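You operate a simulated robot arm through the tools that you are given. There is no shell and no other tool. Be economical: measure what you need, move in short steps, check, and stop when the job is done.

Carry out the task below with a simulated two-armed robot. There is one attempt and no reset: what you move stays moved.

TASK
Strip the steel specks off the red bar and seat it in the chute's slot.
Fine: hold it by its post, white sleeve across and back; drop nothing.

The check looks at the end state, three seconds after you hand in, the way a careful person would. Anything else that was tipped, shoved, dropped, spilled or broken makes it a failure.

THE ROBOT
Two 7-joint arms with two-finger parallel grippers on one trunk, on a base that drives. Base frame: it is fixed to the floor where the robot stands at the start and does not move with it; the origin is under the middle of the robot, x ahead of it, y to its left, z up; the surface under the hand at the start is at about z = 0.84. Readings come in m, degrees, newtons and seconds.
The left shoulder is at the start at [0.06, 0.143, 0.926], the right one opposite. With the tool pointing down near the work surface each hand reaches from about 0.32 to 0.74 m from the robot's upright axis, wherever it stands, measured 20 degrees to its own side. Places, roughly: slot of the chute [0.7, 0.1, 1.1]; white sleeve [0.5, 0, 0.9]. Payload 1.57 kg a hand.
Tool frame (each hand has its own): the origin (TCP) lies between the finger pads and is the grasp point; the fingertips stand 0.03 m ahead of it; z points along the fingers, y is the line along which they close. Largest opening 0.11 m; finger width 0.024, thickness 0.012; the body of the gripper, 0.048 by 0.112 m, starts 0.078 m behind the TCP.
Orientation is that of the tool frame in the base frame, as [roll, pitch, yaw] about the fixed x, y, z axes, in that order (R = Rz(yaw) Ry(pitch) Rx(roll)). With the fingers straight down and closing along the base's y, the tool's x points along the base's -x, its y along +y and its z along -z.

THE INTERFACE
- The arms move only by the tool apply_moves. It takes "left_increments", "right_increments" or both (then of equal length, played together; a hand with none holds still); each is a list that holds one entry, the list of rows, each a list of 7 numbers: the turn, a rotation vector about the base's x, y, z in rad, then the shift along the base's x, y, z in cm, then the closure, from 0 (fully open) to 1 (shut). In form: [[[wx, wy, wz, dx, dy, dz, claw], ...]]. A call has 1 to 12 rows; each row is the pose to reach, as a shift and turn from the pose commanded when the call began. Each row takes 0.2 s and may step no farther than 0.05 m and 8.6 degrees from the row before; otherwise, or with a gripper value out of range, the whole call is refused. Where a pose cannot be reached the arm comes as near as it can. A force on the tool above 40 N (or 10 N above the force at the start of the call, whichever is more), or a blocked arm, ends the call early, and 0.2 s more pass. The fingers move at their own pace (about 0.045 m/s each) and stop on an object; they squeeze with about 26 N. The grip force told is the motor's: it shows also when the fingers shut on nothing. Time passes only in rows, and 0.2 s behind the last, so rows that repeat a pose let the fingers close. It gives the time, the measured TCP pose, the force on the tool (base axes), the opening and the grip force at its end, in the units of the frame above (readings bear some noise), with the torque about the TCP (base axes, N m) and any sound that the robot's microphone picked up, and new pictures: "views" is both (left out), scene, wrist or none (wrist: the cameras of the hands that moved).
- Cameras (640 x 400 px; columns grow to the right, rows downward): "scene" is now at [0.0553, 0.0141, 1.548]; the picture's right is [0.23, -0.97, 0.00], its down [-0.68, -0.16, -0.71] and it looks along [0.69, 0.16, -0.70] (base axes); focal length 257 px, centre (320, 200). "left" rides on the left gripper at [0.07, -0.016, -0.141] in its tool frame; the picture's right is [0.23, 0.97, 0.00], its down [-0.86, 0.20, -0.48] and it looks along [-0.47, 0.11, 0.88] (tool axes); focal length 222 px, centre (320, 200). "right" rides on the right gripper at [0.07, 0.016, -0.141] in its tool frame; the picture's right is [-0.23, 0.97, 0.00], its down [-0.86, -0.20, -0.48] and it looks along [-0.47, -0.11, 0.88] (tool axes); focal length 222 px, centre (320, 200). There is no depth. A picture from a camera that has moved, and an enlarged one, comes with that camera's place and axes in the base frame and with its lens. The place of the scene camera against the robot may be out by one fixed shift of up to 0.012 m in any direction.
- slide_trunk(by): slides the trunk up (or, below 0, down) by that many m; the arms and the scene camera ride with it, the base frame stays. It gives what a move gives, with no picture.
- base_move(legs): drives the robot by 1 to 6 legs, each [ahead, left, turn to the left] in m, m and degrees, along the robot's own axes; the way and the turn of a leg run together, so that a leg with both is an arc; at most 1.5 m and 180 degrees a leg. The arms and the cameras ride along, it lands a little off, and it stops where it bumps. It gives what a move gives, and a new picture of the scene camera.
- pan_tilt(pan, tilt): turns the head with the scene camera to pan (to the left, within 86 degrees either way) and tilt (down, from -29 to 69), counted from straight ahead of the robot. It gives what a move gives, and a new picture of the scene camera.
- inspect(camera, box): a new picture of the part [left, top, right, bottom] of that camera's present view, enlarged. The clock stands still meanwhile.
- close_job(): hands the job in; it is judged then, once.

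Go step by step. Nothing tells you exact positions but the pictures and the camera data: compare them with the known pose of the tool, close in by small moves and look again before you grip or let go. The budget is 120 turns and 260 pictures, counting those below and the enlarged ones. Unless the task says otherwise, let go and move clear before handing in.

The tools are called as a command line: name --argument value ..., lists and objects as JSON in quotes. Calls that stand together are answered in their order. apply_moves: Moves the arms, as the interface text tells. Its arguments: {"type":"object","properties":{"left_increments":{"type":"array"},"right_increments":{"type":"array"},"views":{"type":"string","enum":["both","scene","wrist","none"]}},"required":[]} The other tools are called the same way: slide_trunk (by) slides the trunk up or down; base_move (legs) drives the base; pan_tilt (pan, tilt) turns the head that bears the scene camera; inspect (camera, box) takes an enlarged picture of a part of a camera's view; close_job () hands the job in.

At the start:

```text
t: 0.0
left_tool_pos: [0.3745, 0.2705, 0.9998]
left_tcp_rot: [180.0, 0.0, -180.0]
left_contact_force: [-0.2, 0.9, 0.7]
left_wrist_torque: [-0.01, 0.03, 0.03]
left_finger_gap: 0.11
left_gripper_force: 0.0
right_tool_pos: [0.4551, -0.0775, 0.9997]
right_tcp_rot: [179.9, -0.1, 179.9]
right_contact_force: [-0.2, -0.3, -0.9]
right_wrist_torque: [0.01, 0.0, 0.01]
right_finger_gap: 0.11
right_gripper_force: 0.0
trunk travel left (down, up): [-0.525, 0.065]
robot x, y, heading: [-0.0024, -0.0007, 0.1]
head pan, tilt: [13.3, 44.5]
```

scene: 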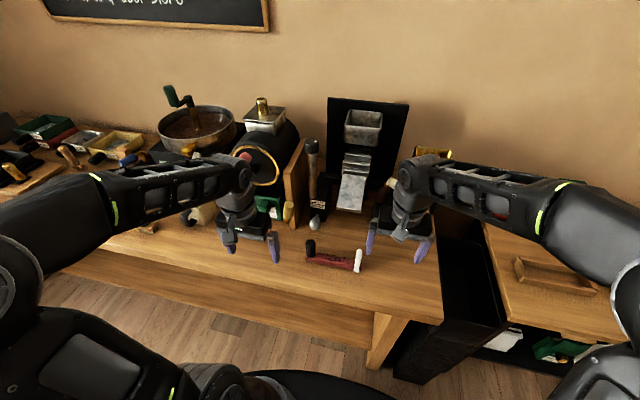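
right: 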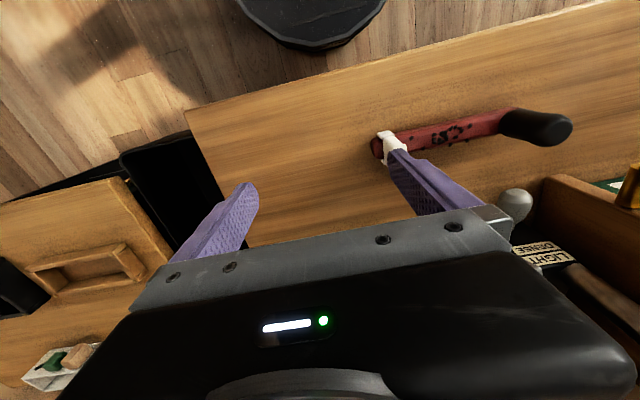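
left: 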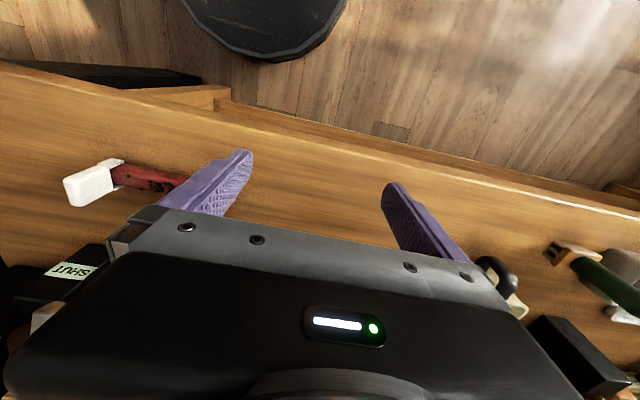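

I see a red bar with a black post at its left end and a white sleeve at its right end, lying on the bench in front of a chute. I'll look at the bar and the chute enlarged first.

inspect --camera "scene" --box '[270, 210, 400, 291]'

inspect --camera "scene" --box '[270, 90, 430, 190]'

inspect --camera "scene" --box '[140, 80, 340, 205]'

inspect --camera "right" --box '[340, 90, 640, 280]'

```text
4.92 times, centred on (335, 250) of scene
camera zoom: at [0.0553, 0.0141, 1.548], right [0.23, -0.97, 0.0], down [-0.68, -0.16, -0.71], along [0.69, 0.16, -0.7], focal length 1264 px, centre (246, -49)
```

zoom: 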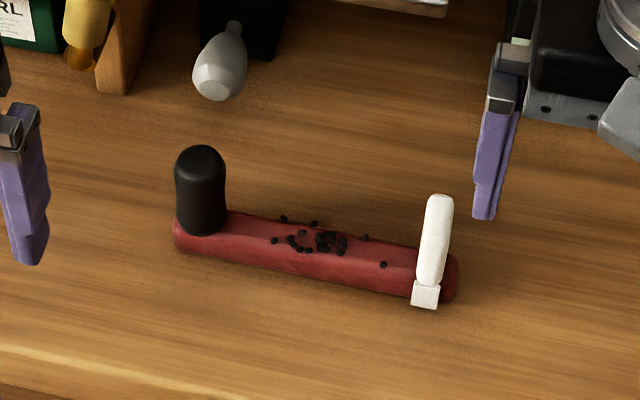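

```text
4.00 times, centred on (350, 140) of scene
camera zoom: at [0.0553, 0.0141, 1.548], right [0.23, -0.97, 0.0], down [-0.68, -0.16, -0.71], along [0.69, 0.16, -0.7], focal length 1027 px, centre (200, 440)
```

zoom: 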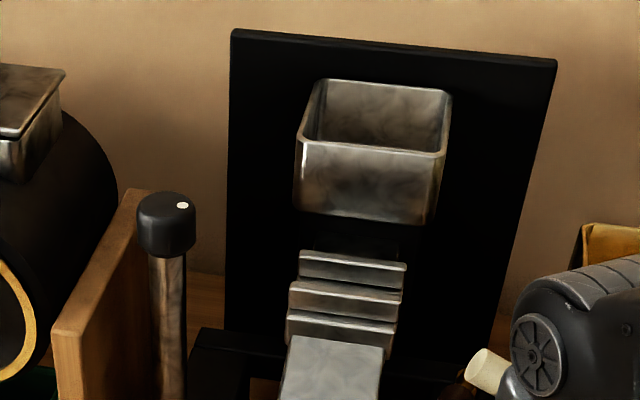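

```text
3.20 times, centred on (240, 142) of scene
camera zoom: at [0.0553, 0.0141, 1.548], right [0.23, -0.97, 0.0], down [-0.68, -0.16, -0.71], along [0.69, 0.16, -0.7], focal length 822 px, centre (576, 384)
```

zoom: 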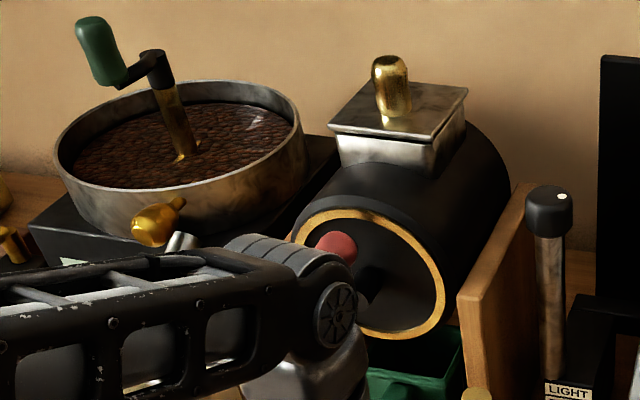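

```text
2.11 times, centred on (490, 185) of right
camera zoom: at [0.3857, -0.0615, 1.1404], right [0.23, 0.97, 0.0], down [0.86, -0.2, 0.48], along [0.47, -0.11, -0.88], focal length 468 px, centre (-38, 232)
```

zoom: 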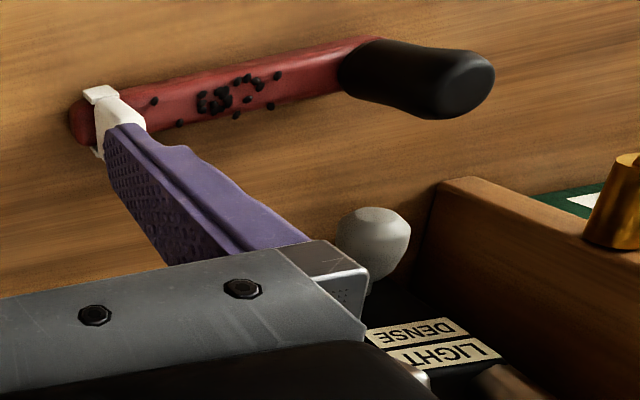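

The bar lies along y at about x=0.478, with the post near y=0.14 and the sleeve near y=0. I'll move the arms back a bit and look at the chute.

apply_moves --right_increments '[[[0, 0, 0, -3, -2, 3, 0], [0, 0, 0, -5, -5, 6, 0], [0, 0, 0, -8, -9, 8, 0], [0, 0, 0, -10, -13, 8, 0]]]' --left_increments '[[[0, 0, 0, 0, 0, 3, 0], [0, 0, 0, 0, 2, 6, 0], [0, 0, 0, 0, 5, 8, 0], [0, 0, 0, 0, 8, 8, 0]]]' --views "both"

pan_tilt --pan 5 --tilt 30

```text
refused: row 3 steps farther than a row can; nothing moved
```

```text
t: 0.8
left_tool_pos: [0.3739, 0.2705, 1.0007]
left_tcp_rot: [-180.0, 0.0, 180.0]
left_contact_force: [0.2, -0.5, 0.4]
left_wrist_torque: [0.01, -0.01, -0.04]
left_finger_gap: 0.1101
left_gripper_force: 0.1
right_tool_pos: [0.4548, -0.0766, 0.9999]
right_tcp_rot: [-180.0, 0.1, -180.0]
right_contact_force: [0.1, -0.8, -0.3]
right_wrist_torque: [-0.01, -0.02, 0.0]
right_finger_gap: 0.1099
right_gripper_force: 0.1
trunk travel left (down, up): [-0.525, 0.065]
robot x, y, heading: [-0.0007, -0.002, -0.2]
head pan, tilt: [5.0, 30.0]
camera scene: at [0.0659, 0.0033, 1.5698], right [0.09, -1.0, 0.0], down [-0.5, -0.04, -0.87], along [0.86, 0.08, -0.5], focal length 257 px, centre (320, 200)
```

scene: 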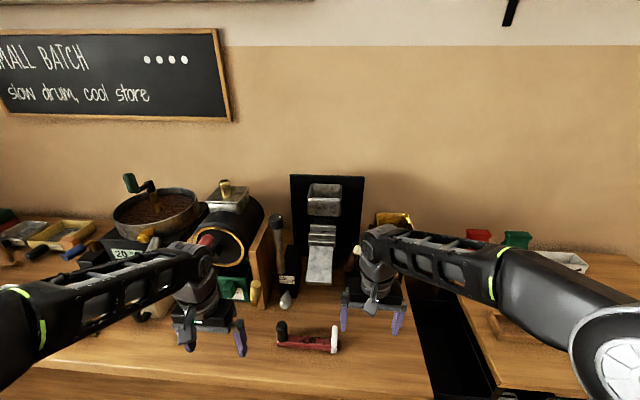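

apply_moves --right_increments '[[[0, 0, 0, -2, -2, 3, 0], [0, 0, 0, -4, -5, 5, 0], [0, 0, 0, -6, -8, 6, 0], [0, 0, 0, -9, -11, 6, 0], [0, 0, 0, -11, -14, 6, 0]]]' --left_increments '[[[0, 0, 0, 0, 0, 3, 0], [0, 0, 0, 0, 2, 6, 0], [0, 0, 0, 0, 5, 8, 0], [0, 0, 0, 0, 8, 8, 0], [0, 0, 0, 0, 8, 8, 0]]]' --views "both"

inspect --camera "scene" --box '[264, 165, 424, 300]'

```text
t: 2.0
left_tool_pos: [0.3739, 0.3497, 1.0796]
left_tcp_rot: [-180.0, -0.1, -179.9]
left_contact_force: [0.2, -0.3, -0.5]
left_wrist_torque: [0.03, -0.01, 0.0]
left_finger_gap: 0.1102
left_gripper_force: 0.1
right_tool_pos: [0.3439, -0.2178, 1.0609]
right_tcp_rot: [179.8, 0.0, -179.9]
right_contact_force: [0.2, -0.6, -0.3]
right_wrist_torque: [0.0, 0.0, 0.01]
right_finger_gap: 0.1102
right_gripper_force: 0.0
trunk travel left (down, up): [-0.525, 0.065]
robot x, y, heading: [0.0035, 0.001, -0.1]
head pan, tilt: [5.0, 30.0]
camera scene: at [0.0654, 0.0024, 1.5699], right [0.09, -1.0, 0.0], down [-0.5, -0.04, -0.87], along [0.86, 0.08, -0.5], focal length 257 px, centre (320, 200)
camera right: at [0.2745, -0.202, 1.2011], right [0.23, 0.97, 0.0], down [0.85, -0.2, 0.48], along [0.47, -0.11, -0.88], focal length 222 px, centre (320, 200)
camera left: at [0.303, 0.3316, 1.2211], right [-0.23, 0.97, 0.0], down [0.85, 0.2, 0.48], along [0.47, 0.11, -0.88], focal length 222 px, centre (320, 200)
```

scene: 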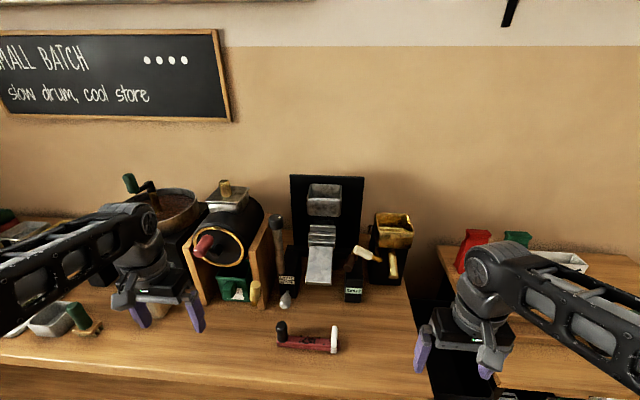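
right: 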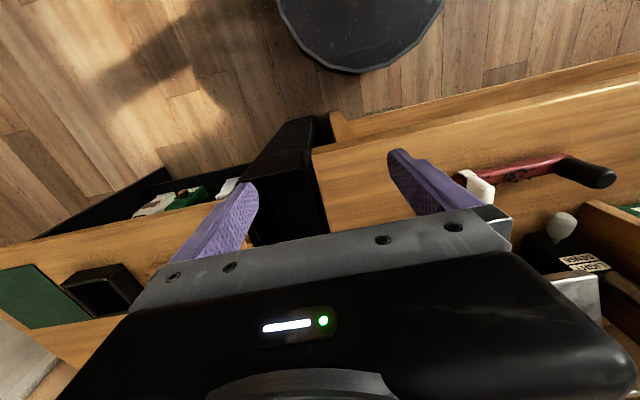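
left: 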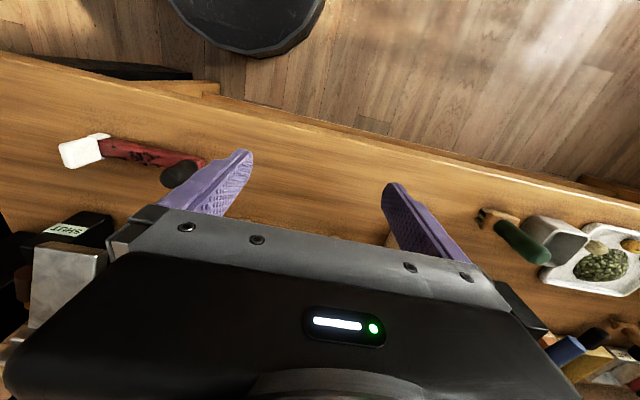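

```text
2.96 times, centred on (344, 232) of scene
camera zoom: at [0.0654, 0.0024, 1.5699], right [0.09, -1.0, 0.0], down [-0.5, -0.04, -0.87], along [0.86, 0.08, -0.5], focal length 761 px, centre (249, 104)
```

zoom: 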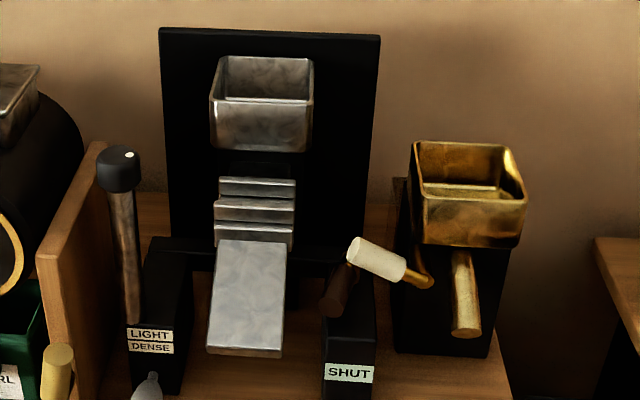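

inspect --camera "scene" --box '[295, 195, 375, 245]'

inspect --camera "scene" --box '[265, 310, 345, 360]'

inspect --camera "left" --box '[0, 100, 240, 300]'

```text
8.00 times, centred on (335, 220) of scene
camera zoom: at [0.0654, 0.0024, 1.5699], right [0.09, -1.0, 0.0], down [-0.5, -0.04, -0.87], along [0.86, 0.08, -0.5], focal length 2054 px, centre (200, 40)
```

zoom: 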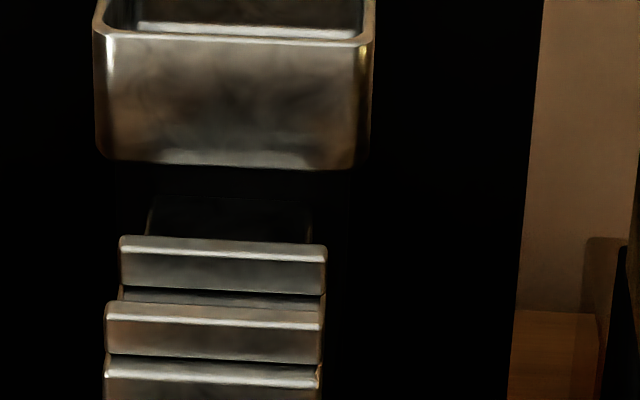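

```text
8.00 times, centred on (305, 335) of scene
camera zoom: at [0.0654, 0.0024, 1.5699], right [0.09, -1.0, 0.0], down [-0.5, -0.04, -0.87], along [0.86, 0.08, -0.5], focal length 2054 px, centre (440, -880)
```

zoom: 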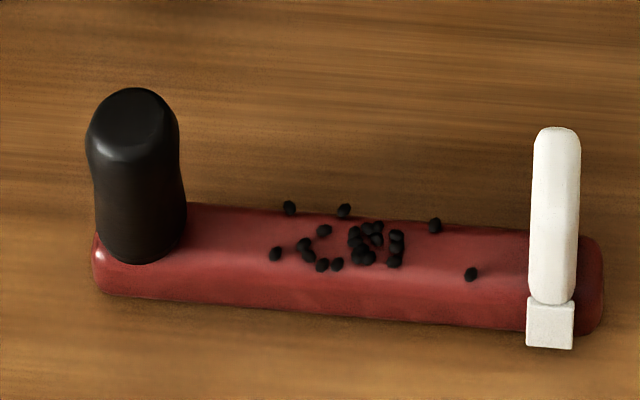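

```text
2.00 times, centred on (120, 200) of left
camera zoom: at [0.303, 0.3316, 1.2211], right [-0.23, 0.97, 0.0], down [0.85, 0.2, 0.48], along [0.47, 0.11, -0.88], focal length 444 px, centre (720, 200)
```

zoom: 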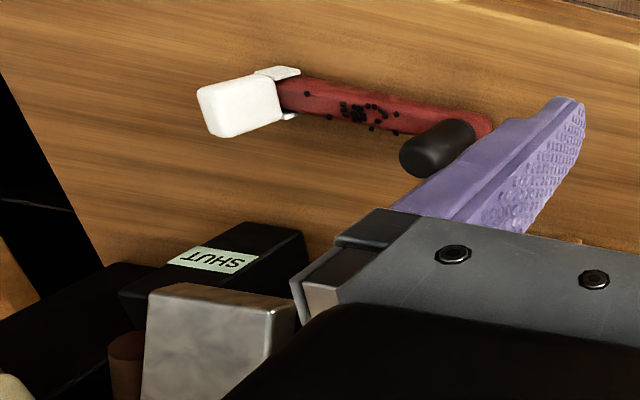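

The chute is a destoner with a hopper, louvres and ramp, and I can't see the slot clearly from above. I'll tilt the left hand forward so its camera looks at the chute level.

apply_moves --left_increments '[[[0, -0.15, 0, -1, -3, 1, 0], [0, -0.3, 0, -1, -6, 2, 0], [0, -0.45, 0, -1, -9, 3, 0], [0, -0.6, 0, -1, -12, 4, 0], [0, -0.75, 0, -1, -15, 5, 0], [0, -0.9, 0, -1, -18, 5, 0], [0, -1.05, 0, -1, -20, 5, 0], [0, -1.05, 0, -1, -22, 5, 0]]]' --views "wrist"

inspect --camera "left" --box '[160, 40, 480, 240]'

```text
t: 3.8
left_tool_pos: [0.3855, 0.1166, 1.1688]
left_tcp_rot: [-180.0, 60.1, -179.9]
left_contact_force: [-0.4, -0.3, 1.0]
left_wrist_torque: [0.01, 0.0, 0.01]
left_finger_gap: 0.11
left_gripper_force: 0.1
left hand out of reach, approached as far as the arm can: row 6, 7, 8
right_tool_pos: [0.3439, -0.217, 1.0614]
right_tcp_rot: [180.0, 0.0, 180.0]
right_contact_force: [-0.2, -0.2, 0.2]
right_wrist_torque: [0.01, -0.03, 0.01]
right_finger_gap: 0.1102
right_gripper_force: 0.1
trunk travel left (down, up): [-0.525, 0.065]
robot x, y, heading: [-0.0022, -0.0007, -0.0]
head pan, tilt: [5.0, 30.0]
camera left: at [0.2277, 0.0989, 1.1781], right [-0.11, 0.97, -0.2], down [0.01, 0.2, 0.98], along [0.99, 0.11, -0.03], focal length 222 px, centre (320, 200)
```

left: 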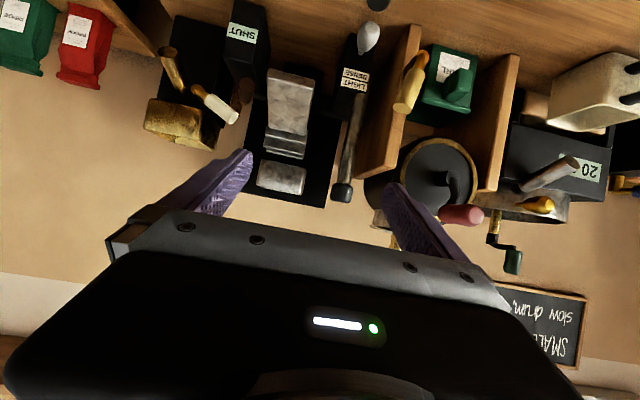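

```text
2.00 times, centred on (320, 140) of left
camera zoom: at [0.2277, 0.0989, 1.1781], right [-0.11, 0.97, -0.2], down [0.01, 0.2, 0.98], along [0.99, 0.11, -0.03], focal length 444 px, centre (320, 320)
```

zoom: 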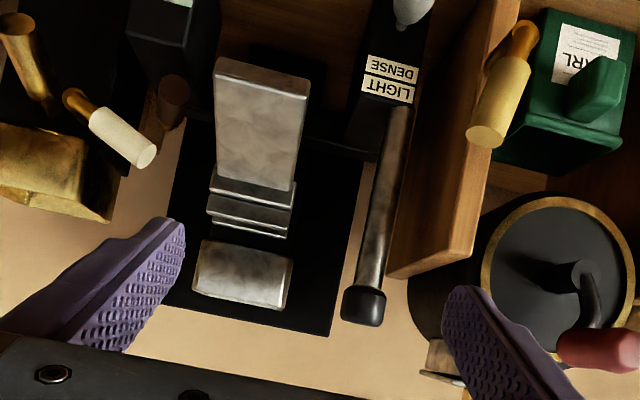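

inspect --camera "left" --box '[240, 110, 340, 210]'

```text
4.00 times, centred on (290, 160) of left
camera zoom: at [0.2277, 0.0989, 1.1781], right [-0.11, 0.97, -0.2], down [0.01, 0.2, 0.98], along [0.99, 0.11, -0.03], focal length 888 px, centre (440, 360)
```

zoom: 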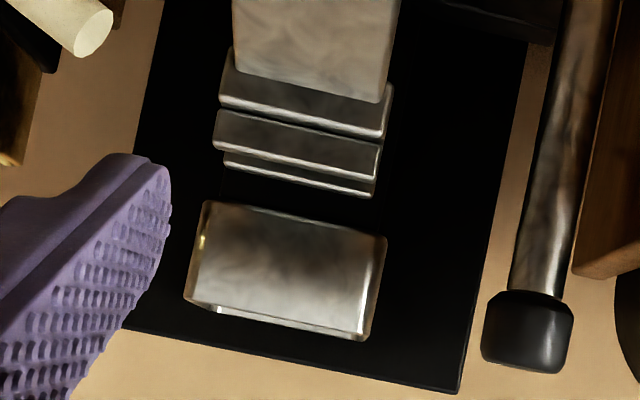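

I need a closer view of the gaps between the plates, so I'm moving the left camera nearer.

apply_moves --left_increments '[[[0, 0, 0, 4, -1, 0, 0], [0, 0, 0, 8, -1, 0, 0], [0, 0, 0, 12, -1, 0, 0], [0, 0, 0, 16, -1, 0, 0]]]' --views "wrist"

inspect --camera "left" --box '[200, 70, 360, 230]'

```text
t: 4.8
left_tool_pos: [0.5477, 0.1052, 1.1644]
left_tcp_rot: [-179.8, 60.0, -179.9]
left_contact_force: [0.7, -0.1, 0.7]
left_wrist_torque: [0.02, -0.03, 0.01]
left_finger_gap: 0.1099
left_gripper_force: 0.0
right_tool_pos: [0.3456, -0.2167, 1.061]
right_tcp_rot: [180.0, 0.0, -180.0]
right_contact_force: [0.3, -0.1, -0.1]
right_wrist_torque: [0.01, 0.01, 0.05]
right_finger_gap: 0.1099
right_gripper_force: 0.0
trunk travel left (down, up): [-0.525, 0.065]
robot x, y, heading: [-0.0007, -0.0028, -0.1]
head pan, tilt: [5.0, 30.0]
camera left: at [0.3894, 0.0888, 1.1745], right [-0.11, 0.97, -0.2], down [0.01, 0.2, 0.98], along [0.99, 0.11, -0.03], focal length 222 px, centre (320, 200)
```

left: 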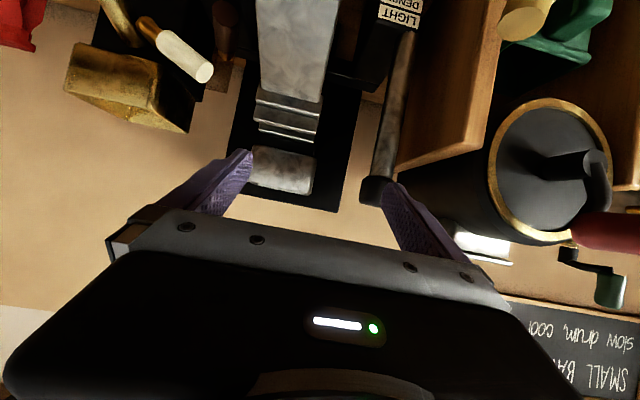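

```text
2.50 times, centred on (280, 150) of left
camera zoom: at [0.3894, 0.0888, 1.1745], right [-0.11, 0.97, -0.2], down [0.01, 0.2, 0.98], along [0.99, 0.11, -0.03], focal length 555 px, centre (420, 325)
```

zoom: 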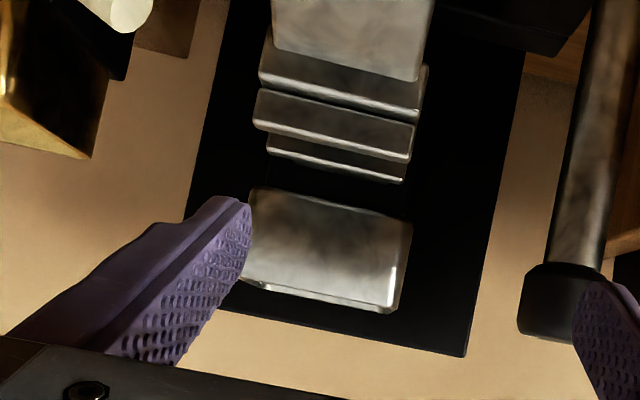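

I still need a side view to understand the plates, so I'll pull the left hand back and look with the right wrist camera from the right.

apply_moves --left_increments '[[[0, 0, 0, -4, 3, 1, 0], [0, 0, 0, -8, 6, 1, 0], [0, 0, 0, -12, 9, 1, 0], [0, 0.15, 0, -13, 12, 1, 0], [0, 0.3, 0, -13, 15, 1, 0], [0, 0.45, 0, -13, 18, 1, 0], [0, 0.6, 0, -13, 20, 1, 0]]]' --right_increments '[[[0, -0.15, 0, 1, 0, 3, 0], [0, -0.3, 0, 2, 0, 6, 0], [0, -0.45, 0, 4, 0, 9, 0], [0, -0.6, 0, 6, 0, 12, 0], [0, -0.75, 0, 8, 0, 14, 0], [0, -0.9, 0, 10, 0, 14, 0], [0, -1.05, 0, 12, 0, 14, 0]]]' --views "none"

apply_moves --right_increments '[[[0, 0, 0.15, 0, -2, 0, 0], [0, 0, 0.3, 2, -2, 0, 0], [0, 0, 0.45, 4, -2, 0, 0], [0, 0, 0.6, 6, -2, 0, 0], [0, 0, 0.75, 8, -2, 0, 0]]]' --views "wrist"

```text
refused: row 1 steps farther than a row can; nothing moved
```

```text
t: 6.0
left_tool_pos: [0.546, 0.1067, 1.1646]
left_tcp_rot: [-179.9, 60.0, 180.0]
left_contact_force: [-0.1, 0.0, 0.9]
left_wrist_torque: [-0.01, 0.02, 0.03]
left_finger_gap: 0.1101
left_gripper_force: 0.1
right_tool_pos: [0.4251, -0.2382, 1.06]
right_tcp_rot: [179.9, -0.1, -136.9]
right_contact_force: [-1.0, 0.5, -0.4]
right_wrist_torque: [-0.02, 0.0, -0.01]
right_finger_gap: 0.1099
right_gripper_force: 0.1
trunk travel left (down, up): [-0.525, 0.065]
robot x, y, heading: [-0.0006, 0.0002, -0.2]
head pan, tilt: [5.0, 30.0]
camera right: at [0.364, -0.2741, 1.201], right [-0.5, 0.87, 0.0], down [0.76, 0.44, 0.48], along [0.41, 0.24, -0.88], focal length 222 px, centre (320, 200)
```

right: 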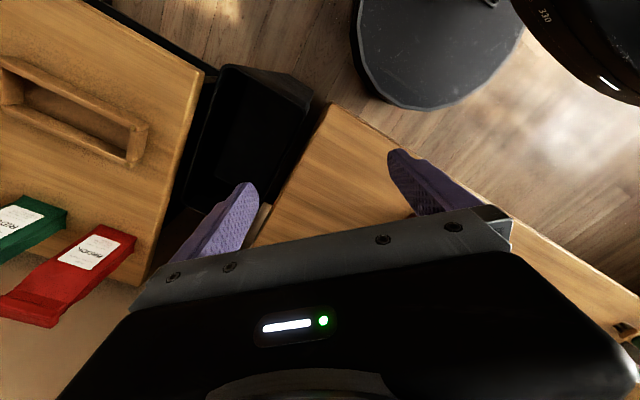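

apply_moves --left_increments '[[[0, 0, 0, -4, 2, 0, 0], [0, 0, 0, -8, 4, 0, 0], [0, 0, 0, -11, 7, 0, 0], [0, 0.14, 0, -13, 10, 0, 0], [0, 0.28, 0, -13, 13, 0, 0], [0, 0.42, 0, -13, 16, 0, 0], [0, 0.55, 0, -13, 19, 0, 0], [0, 0.69, 0, -13, 20, 0, 0]]]' --right_increments '[[[0.095, -0.102, 0, 0, 0, 3, 0], [0.19, -0.204, 0, 1, 0, 6, 0], [0.285, -0.306, 0, 2, 0, 9, 0], [0.38, -0.408, 0, 4, 1, 11, 0], [0.475, -0.51, 0, 6, 2, 13, 0], [0.57, -0.612, 0, 8, 3, 13, 0], [0.665, -0.714, 0, 10, 4, 13, 0], [0.7, -0.75, 0, 12, 5, 13, 0]]]' --views "both"

```text
t: 7.8
left_tool_pos: [0.4165, 0.3066, 1.1665]
left_tcp_rot: [180.0, 20.4, -179.9]
left_contact_force: [0.3, -1.0, -0.4]
left_wrist_torque: [-0.01, -0.01, -0.02]
left_finger_gap: 0.1098
left_gripper_force: 0.1
right_tool_pos: [0.5472, -0.1844, 1.188]
right_tcp_rot: [179.8, 58.8, -137.1]
right_contact_force: [0.7, -0.6, 0.0]
right_wrist_torque: [0.0, 0.0, 0.0]
right_finger_gap: 0.1103
right_gripper_force: 0.1
trunk travel left (down, up): [-0.525, 0.065]
robot x, y, heading: [0.0012, -0.0016, 0.0]
head pan, tilt: [5.0, 30.0]
camera scene: at [0.0677, 0.0035, 1.5697], right [0.09, -1.0, 0.0], down [-0.5, -0.04, -0.87], along [0.86, 0.08, -0.5], focal length 257 px, centre (320, 200)
camera right: at [0.4222, -0.282, 1.2023], right [-0.58, 0.79, 0.2], down [0.16, -0.12, 0.98], along [0.8, 0.6, -0.06], focal length 222 px, centre (320, 200)
camera left: at [0.3013, 0.29, 1.2746], right [-0.21, 0.97, -0.08], down [0.63, 0.2, 0.75], along [0.74, 0.11, -0.66], focal length 222 px, centre (320, 200)
```

scene: 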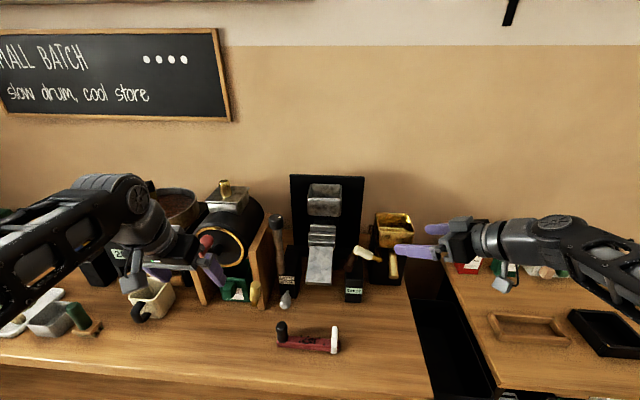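
right: 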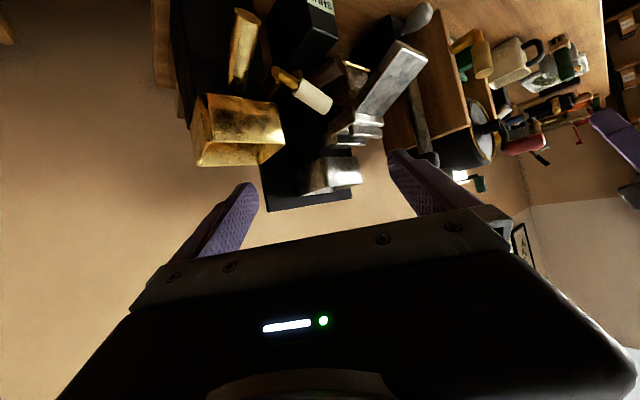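
left: 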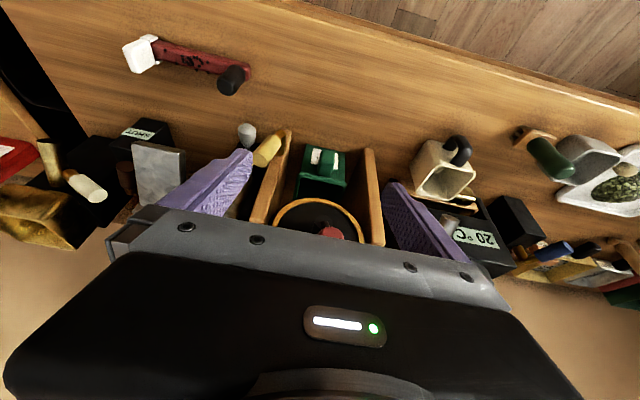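

inspect --camera "right" --box '[270, 20, 450, 210]'

inspect --camera "right" --box '[310, 100, 400, 160]'

```text
2.11 times, centred on (360, 115) of right
camera zoom: at [0.4222, -0.282, 1.2023], right [-0.58, 0.79, 0.2], down [0.16, -0.12, 0.98], along [0.8, 0.6, -0.06], focal length 468 px, centre (236, 379)
```

zoom: 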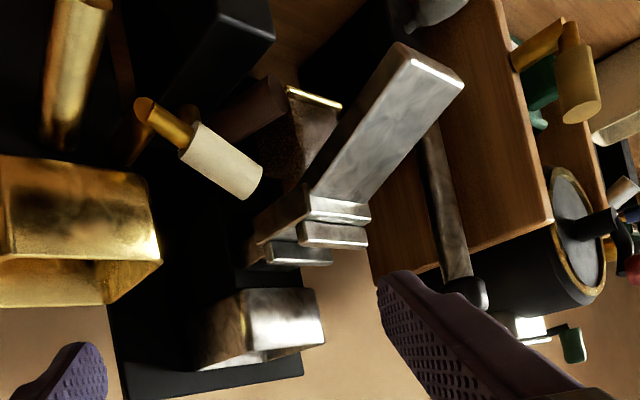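

```text
6.67 times, centred on (355, 130) of right
camera zoom: at [0.4222, -0.282, 1.2023], right [-0.58, 0.79, 0.2], down [0.16, -0.12, 0.98], along [0.8, 0.6, -0.06], focal length 1481 px, centre (87, 667)
```

zoom: 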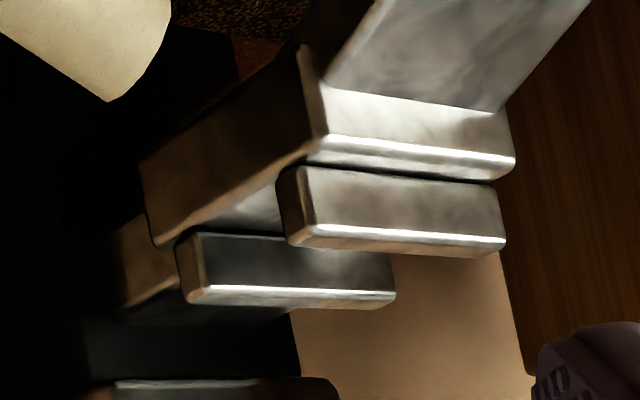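

The slot is an open-topped channel running along y. It lies between a front lip (x≈0.69) and a rear lip (x≈0.73), spanning y 0.017–0.10 with lip tops at z≈1.079. The post end should stick out at the left and the sleeve end at the right. Next I'll straighten both hands and put the left one above the post.

apply_moves --left_increments '[[[0, 0.14, 0, 1, -3, 0, 0], [0, 0.28, 0, 2, -6, 0, 0], [0, 0.356, 0, 3, -9, -2, 0], [0, 0.356, 0, 4, -11, -4, 0], [0, 0.356, 0, 5, -13, -6, 0], [0, 0.356, 0, 6.2, -15, -8, 0], [0, 0.356, 0, 6.2, -15.5, -11, 0]]]' --right_increments '[[[-0.095, 0.102, 0, -2, -1, 0, 0], [-0.19, 0.204, 0, -4, -2, 0, 0], [-0.285, 0.306, 0, -6, -3, 0, 0], [-0.38, 0.408, 0, -8, -3, -1, 0], [-0.475, 0.51, 0, -10, -3, -2, 0], [-0.57, 0.612, 0, -11, -3, -3, 0], [-0.698, 0.75, 0, -11, -3, -4, 0]]]' --views "none"

apply_moves --right_increments '[[[0, 0, -0.15, 0, 0, 0, 0], [0, 0, -0.3, 0, 0, 0, 0], [0, 0, -0.45, 0, 0, 0, 0], [0, 0, -0.6, 0, 0, 0, 0], [0, 0, -0.75, 0, 0, 0, 0]]]' --views "both"

inspect --camera "left" --box '[120, 80, 440, 240]'

```text
refused: row 7 steps farther than a row can; nothing moved
```

```text
t: 9.0
left_tool_pos: [0.4145, 0.3075, 1.1677]
left_tcp_rot: [-179.9, 20.5, 180.0]
left_contact_force: [-0.4, 0.1, 0.4]
left_wrist_torque: [0.02, -0.01, -0.01]
left_finger_gap: 0.11
left_gripper_force: 0.0
right_tool_pos: [0.5453, -0.1845, 1.1889]
right_tcp_rot: [-179.9, 58.8, -179.8]
right_contact_force: [-0.8, 0.5, 0.1]
right_wrist_torque: [-0.01, -0.02, -0.02]
right_finger_gap: 0.1102
right_gripper_force: 0.1
trunk travel left (down, up): [-0.525, 0.065]
robot x, y, heading: [-0.0011, -0.0007, -0.1]
head pan, tilt: [5.0, 30.0]
camera scene: at [0.0659, 0.0046, 1.5698], right [0.09, -1.0, 0.0], down [-0.5, -0.04, -0.87], along [0.86, 0.08, -0.5], focal length 257 px, centre (320, 200)
camera right: at [0.3883, -0.1697, 1.2028], right [0.12, 0.97, 0.19], down [0.03, -0.2, 0.98], along [0.99, -0.11, -0.06], focal length 222 px, centre (320, 200)
```

scene: 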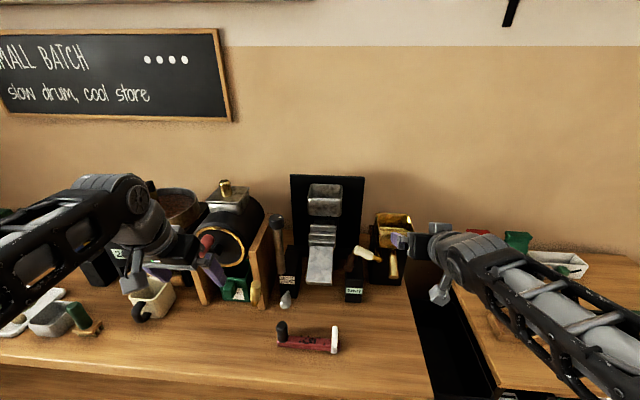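
right: 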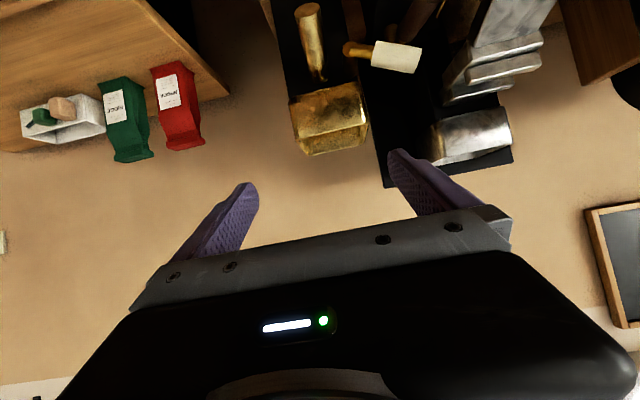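

```text
2.00 times, centred on (280, 160) of left
camera zoom: at [0.2998, 0.2905, 1.2748], right [-0.21, 0.97, -0.08], down [0.63, 0.2, 0.75], along [0.75, 0.11, -0.66], focal length 444 px, centre (400, 280)
```

zoom: 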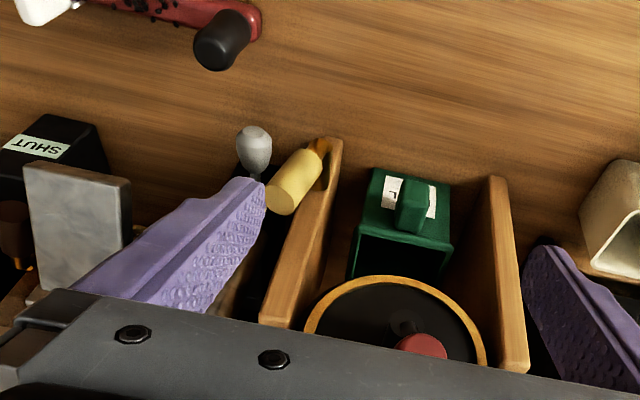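

apply_moves --left_increments '[[[0, 0.14, 0, 1, -3, 0, 0], [0, 0.28, 0, 2, -6, 0, 0], [0, 0.357, 0, 3, -9, -2, 0], [0, 0.357, 0, 4, -11, -4, 0], [0, 0.357, 0, 5, -13, -6, 0], [0, 0.357, 0, 6.2, -15, -8, 0], [0, 0.357, 0, 6.5, -15.7, -11, 0]]]' --right_increments '[[[0, 0.147, 0, -2, 0, 0, 0], [0, 0.294, 0, -4, 0, 0, 0], [0, 0.441, 0, -6, 0, -1, 0], [0, 0.588, 0, -8, 0, -3, 0], [0, 0.735, 0, -10, 0, -5, 0], [0, 0.88, 0, -11, 0, -7, 0], [0, 1.026, 0, -11, 0, -9, 0]]]' --views "both"

inspect --camera "left" --box '[60, 80, 380, 240]'

```text
t: 10.6
left_tool_pos: [0.4803, 0.1485, 1.0549]
left_tcp_rot: [-179.9, 0.0, -179.9]
left_contact_force: [0.8, 0.7, -0.4]
left_wrist_torque: [-0.01, 0.04, 0.0]
left_finger_gap: 0.11
left_gripper_force: 0.1
left hand out of reach, approached as far as the arm can: row 2, 3, 4
right_tool_pos: [0.4364, -0.1867, 1.0993]
right_tcp_rot: [-180.0, -0.3, 180.0]
right_contact_force: [-0.8, -0.2, -0.6]
right_wrist_torque: [-0.03, 0.07, -0.02]
right_finger_gap: 0.1101
right_gripper_force: 0.2
trunk travel left (down, up): [-0.525, 0.065]
robot x, y, heading: [0.0003, -0.0028, -0.1]
head pan, tilt: [5.0, 30.0]
camera scene: at [0.0686, 0.0039, 1.5697], right [0.09, -1.0, 0.0], down [-0.5, -0.04, -0.86], along [0.86, 0.07, -0.5], focal length 257 px, centre (320, 200)
camera right: at [0.3679, -0.1707, 1.24], right [0.23, 0.97, 0.0], down [0.86, -0.2, 0.48], along [0.46, -0.11, -0.88], focal length 222 px, centre (320, 200)
camera left: at [0.4099, 0.1313, 1.1958], right [-0.23, 0.97, 0.0], down [0.85, 0.2, 0.48], along [0.47, 0.11, -0.88], focal length 222 px, centre (320, 200)
```

scene: 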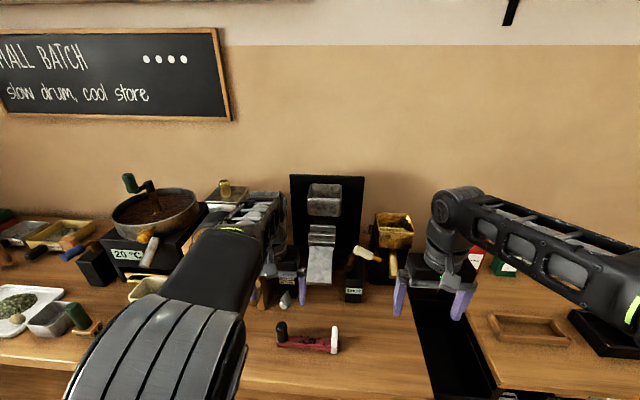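
right: 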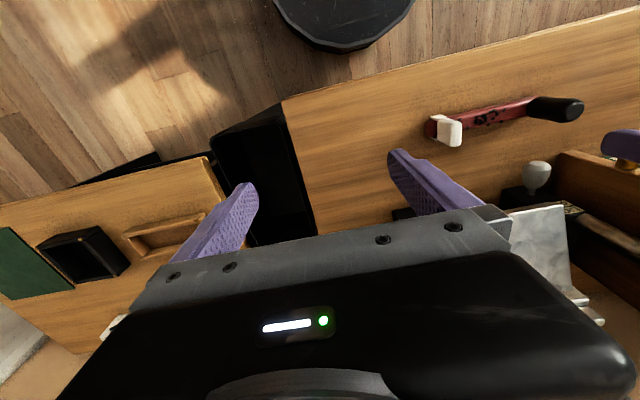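
left: 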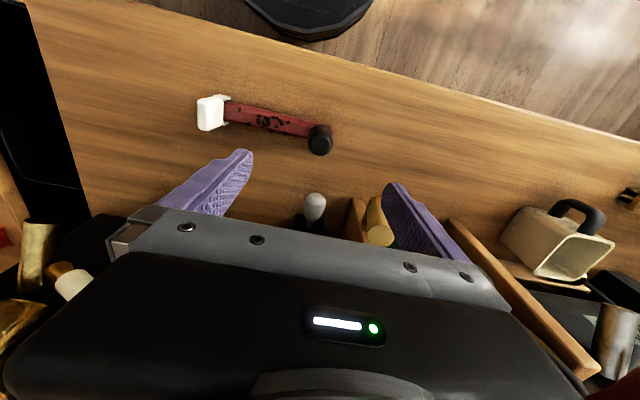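

```text
2.00 times, centred on (220, 160) of left
camera zoom: at [0.4099, 0.1313, 1.1958], right [-0.23, 0.97, 0.0], down [0.85, 0.2, 0.48], along [0.47, 0.11, -0.88], focal length 444 px, centre (520, 280)
```

zoom: 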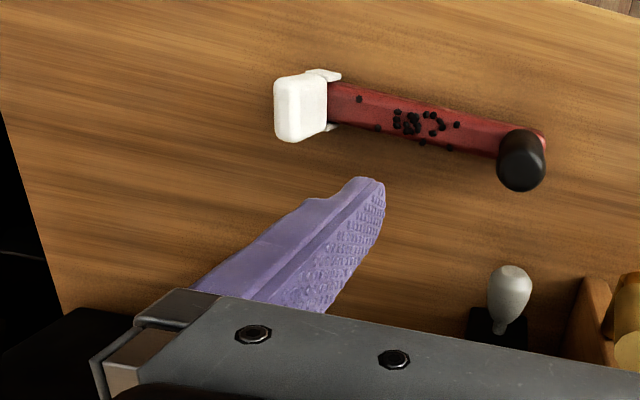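

The post stands at about (0.475, 0.150), and the sleeve's grip plate at about (0.478, 0.008) is thin along y with its top near z 0.92. I'll turn both hands to close along x, so nothing sits between the sleeve and the post.

apply_moves --left_increments '[[[0, 0, -0.143, 0, 0, 0, 0], [0, 0, -0.286, 0, 0, 0, 0], [0, 0, -0.429, 0, 0, 0, 0], [0, 0, -0.572, 0, 0, 0, 0], [0, 0, -0.715, 0, 0, 0, 0], [0, 0, -0.858, 0, 0, 0, 0], [0, 0, -1.001, 0, 0, 0, 0], [0, 0, -1.144, 0, 0, 0, 0], [0, 0, -1.287, 0, 0, 0, 0], [0, 0, -1.43, 0, 0, 0, 0], [0, 0, -1.571, 0, 0, 0, 0]]]' --right_increments '[[[0, 0, 0.143, 0, 0, 0, 0], [0, 0, 0.286, 0, 0, 0, 0], [0, 0, 0.429, 0, 0, 0, 0], [0, 0, 0.572, 0, 0, 0, 0], [0, 0, 0.715, 0, 0, 0, 0], [0, 0, 0.858, 0, 0, 0, 0], [0, 0, 1.001, 0, 0, 0, 0], [0, 0, 1.144, 0, 0, 0, 0], [0, 0, 1.287, 0, 0, 0, 0], [0, 0, 1.43, 0, 0, 0, 0], [0, 0, 1.571, 0, 0, 0, 0]]]' --views "both"

```text
t: 13.0
left_tool_pos: [0.4774, 0.1494, 1.0565]
left_tcp_rot: [-180.0, 0.3, 89.9]
left_contact_force: [0.1, -0.5, 0.7]
left_wrist_torque: [-0.03, -0.02, 0.0]
left_finger_gap: 0.1101
left_gripper_force: 0.1
right_tool_pos: [0.4344, -0.1874, 1.0997]
right_tcp_rot: [179.9, 0.1, -89.9]
right_contact_force: [0.3, 0.1, 0.0]
right_wrist_torque: [0.0, 0.0, 0.01]
right_finger_gap: 0.1099
right_gripper_force: 0.1
trunk travel left (down, up): [-0.525, 0.065]
robot x, y, heading: [0.0046, 0.001, 0.1]
head pan, tilt: [5.0, 30.0]
camera scene: at [0.0659, 0.0032, 1.5699], right [0.09, -1.0, 0.0], down [-0.5, -0.04, -0.87], along [0.86, 0.08, -0.5], focal length 257 px, centre (320, 200)
camera right: at [0.4196, -0.2572, 1.2398], right [-0.97, 0.22, 0.0], down [0.2, 0.86, 0.48], along [0.11, 0.47, -0.88], focal length 222 px, centre (320, 200)
camera left: at [0.4621, 0.218, 1.1976], right [0.97, 0.22, 0.0], down [0.2, -0.85, 0.48], along [0.11, -0.47, -0.88], focal length 222 px, centre (320, 200)
```

scene: 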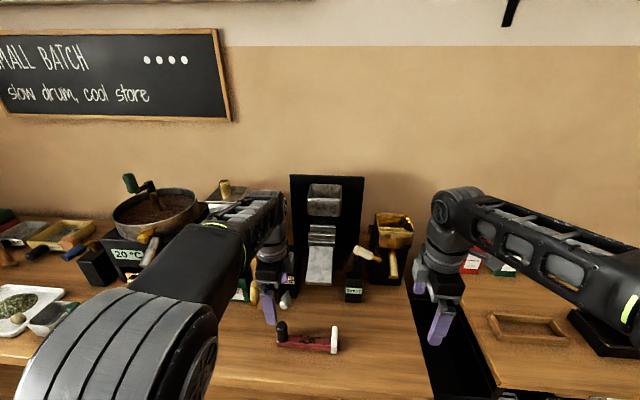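
right: 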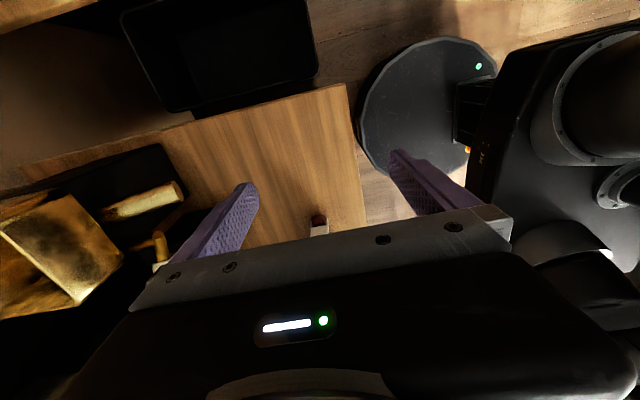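
left: 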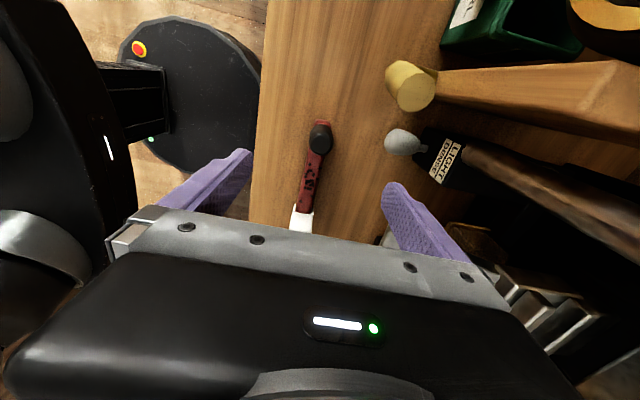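

The left TCP lines up with the post, so I'm lowering it in steps.

apply_moves --left_increments '[[[0, 0, 0, 0, 0.1, -4, 0], [0, 0, 0, 0, 0.1, -8, 0], [0, 0, 0, 0, 0.1, -11, 0]]]' --views "both"

inspect --camera "scene" --box '[245, 290, 365, 365]'

inspect --camera "left" --box '[200, 60, 440, 240]'

```text
t: 13.8
left_tool_pos: [0.4803, 0.1495, 0.9458]
left_tcp_rot: [-180.0, 0.2, 89.9]
left_contact_force: [0.4, 0.2, -0.5]
left_wrist_torque: [0.0, 0.01, 0.02]
left_finger_gap: 0.1101
left_gripper_force: 0.0
right_tool_pos: [0.4354, -0.1868, 1.0989]
right_tcp_rot: [179.9, 0.0, -90.1]
right_contact_force: [-0.3, -0.5, 0.2]
right_wrist_torque: [0.03, -0.02, 0.0]
right_finger_gap: 0.1102
right_gripper_force: 0.1
trunk travel left (down, up): [-0.525, 0.065]
robot x, y, heading: [0.0013, -0.0003, 0.2]
head pan, tilt: [5.0, 30.0]
camera scene: at [0.0664, 0.0031, 1.5699], right [0.09, -1.0, 0.0], down [-0.5, -0.04, -0.87], along [0.86, 0.08, -0.5], focal length 257 px, centre (320, 200)
camera left: at [0.4635, 0.218, 1.0856], right [0.97, 0.23, 0.0], down [0.2, -0.85, 0.48], along [0.11, -0.47, -0.88], focal length 222 px, centre (320, 200)
```

scene: 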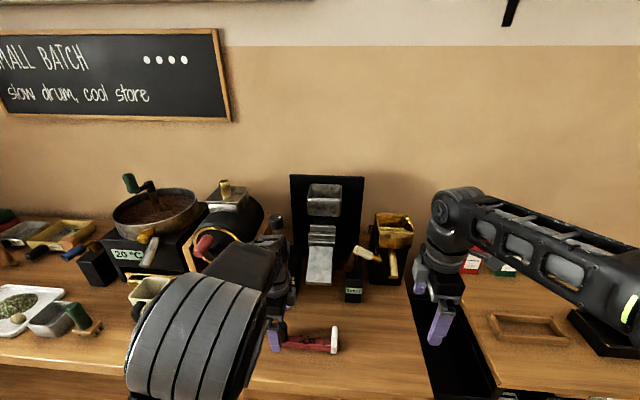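
left: 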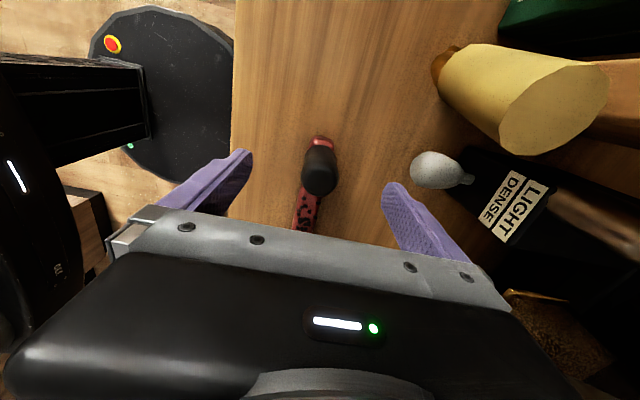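

```text
5.33 times, centred on (305, 328) of scene
camera zoom: at [0.0664, 0.0031, 1.5699], right [0.09, -1.0, 0.0], down [-0.5, -0.04, -0.87], along [0.86, 0.08, -0.5], focal length 1369 px, centre (400, -480)
```

zoom: 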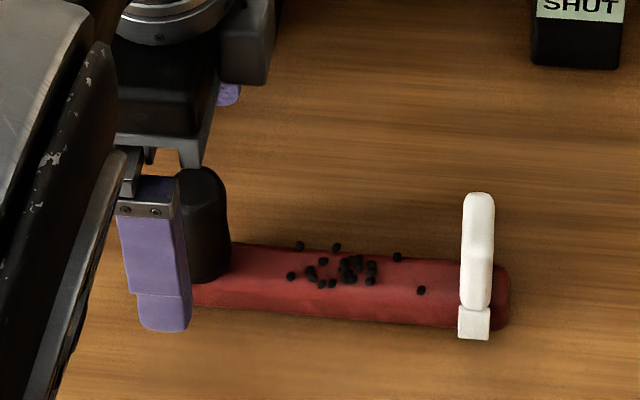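

```text
2.22 times, centred on (320, 150) of left
camera zoom: at [0.4635, 0.218, 1.0856], right [0.97, 0.23, 0.0], down [0.2, -0.85, 0.48], along [0.11, -0.47, -0.88], focal length 494 px, centre (320, 311)
```

zoom: 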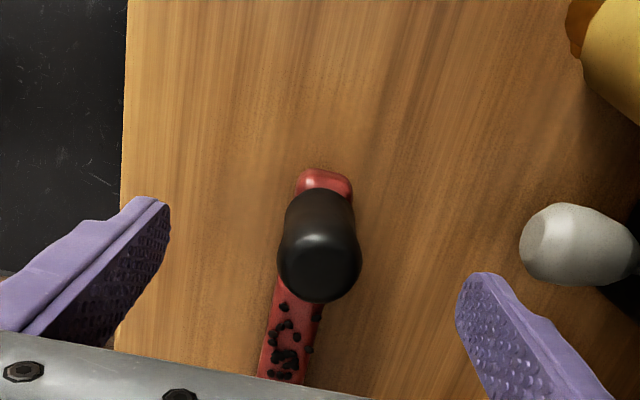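

The post centre reads (0.479, 0.155), so I'll shift 5 mm left, lower to z≈0.905 and close on it.

apply_moves --left_increments '[[[0, 0, 0, 0, 0.5, -2, 0], [0, 0, 0, 0, 0.5, -4, 0], [0, 0, 0, 0, 0.5, -4, 0.4], [0, 0, 0, 0, 0.5, -4, 0.8], [0, 0, 0, 0, 0.5, -4, 1], [0, 0, 0, 0, 0.5, -4, 1], [0, 0, 0, 0, 0.5, -4, 1], [0, 0, 0, 0, 0.5, -4, 1], [0, 0, 0, 0, 0.5, -4, 1]]]' --views "both"

inspect --camera "scene" --box '[245, 290, 365, 365]'

inspect --camera "left" --box '[200, 60, 440, 240]'

```text
t: 15.8
left_tool_pos: [0.4797, 0.1562, 0.9055]
left_tcp_rot: [180.0, 0.1, 89.9]
left_contact_force: [0.4, -0.1, 0.3]
left_wrist_torque: [0.0, -0.08, 0.04]
left_finger_gap: 0.0313
left_gripper_force: 25.8
right_tool_pos: [0.4336, -0.1863, 1.0985]
right_tcp_rot: [179.9, 0.0, -89.9]
right_contact_force: [0.1, -0.3, 0.9]
right_wrist_torque: [-0.01, -0.03, 0.0]
right_finger_gap: 0.1101
right_gripper_force: 0.0
trunk travel left (down, up): [-0.525, 0.065]
robot x, y, heading: [-0.0029, -0.0014, -0.2]
head pan, tilt: [5.0, 30.0]
camera scene: at [0.066, 0.0031, 1.5699], right [0.09, -1.0, 0.0], down [-0.5, -0.04, -0.87], along [0.86, 0.08, -0.5], focal length 257 px, centre (320, 200)
camera left: at [0.462, 0.2247, 1.0466], right [0.97, 0.23, 0.0], down [0.2, -0.85, 0.48], along [0.11, -0.47, -0.88], focal length 222 px, centre (320, 200)
```

scene: 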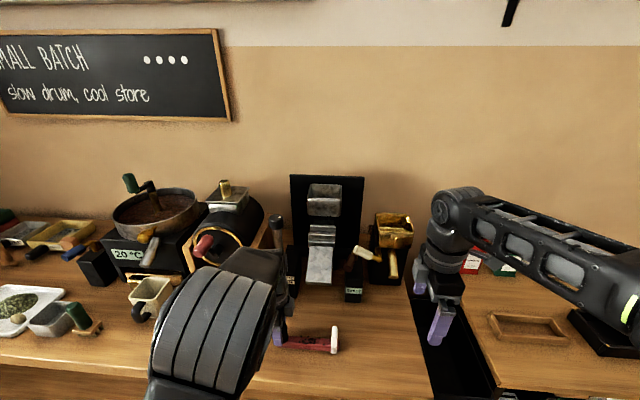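
left: 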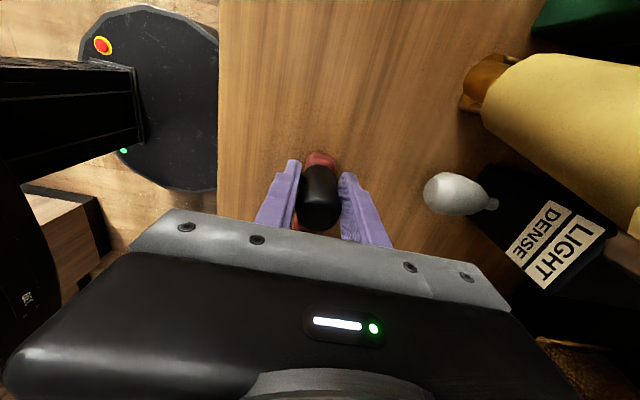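

```text
5.33 times, centred on (305, 328) of scene
camera zoom: at [0.066, 0.0031, 1.5699], right [0.09, -1.0, 0.0], down [-0.5, -0.04, -0.87], along [0.86, 0.08, -0.5], focal length 1369 px, centre (400, -480)
```

zoom: 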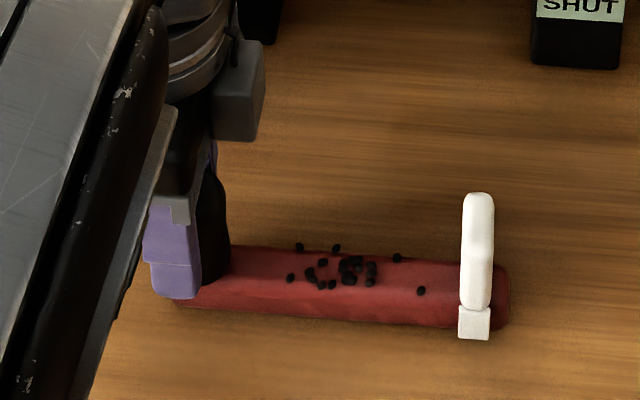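

```text
2.22 times, centred on (320, 150) of left
camera zoom: at [0.462, 0.2247, 1.0466], right [0.97, 0.23, 0.0], down [0.2, -0.85, 0.48], along [0.11, -0.47, -0.88], focal length 494 px, centre (320, 311)
```

zoom: 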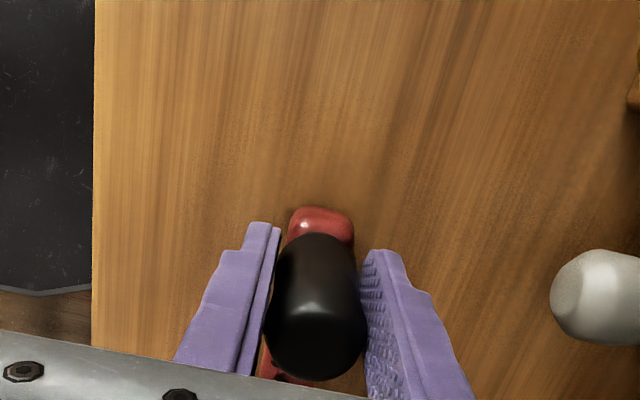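

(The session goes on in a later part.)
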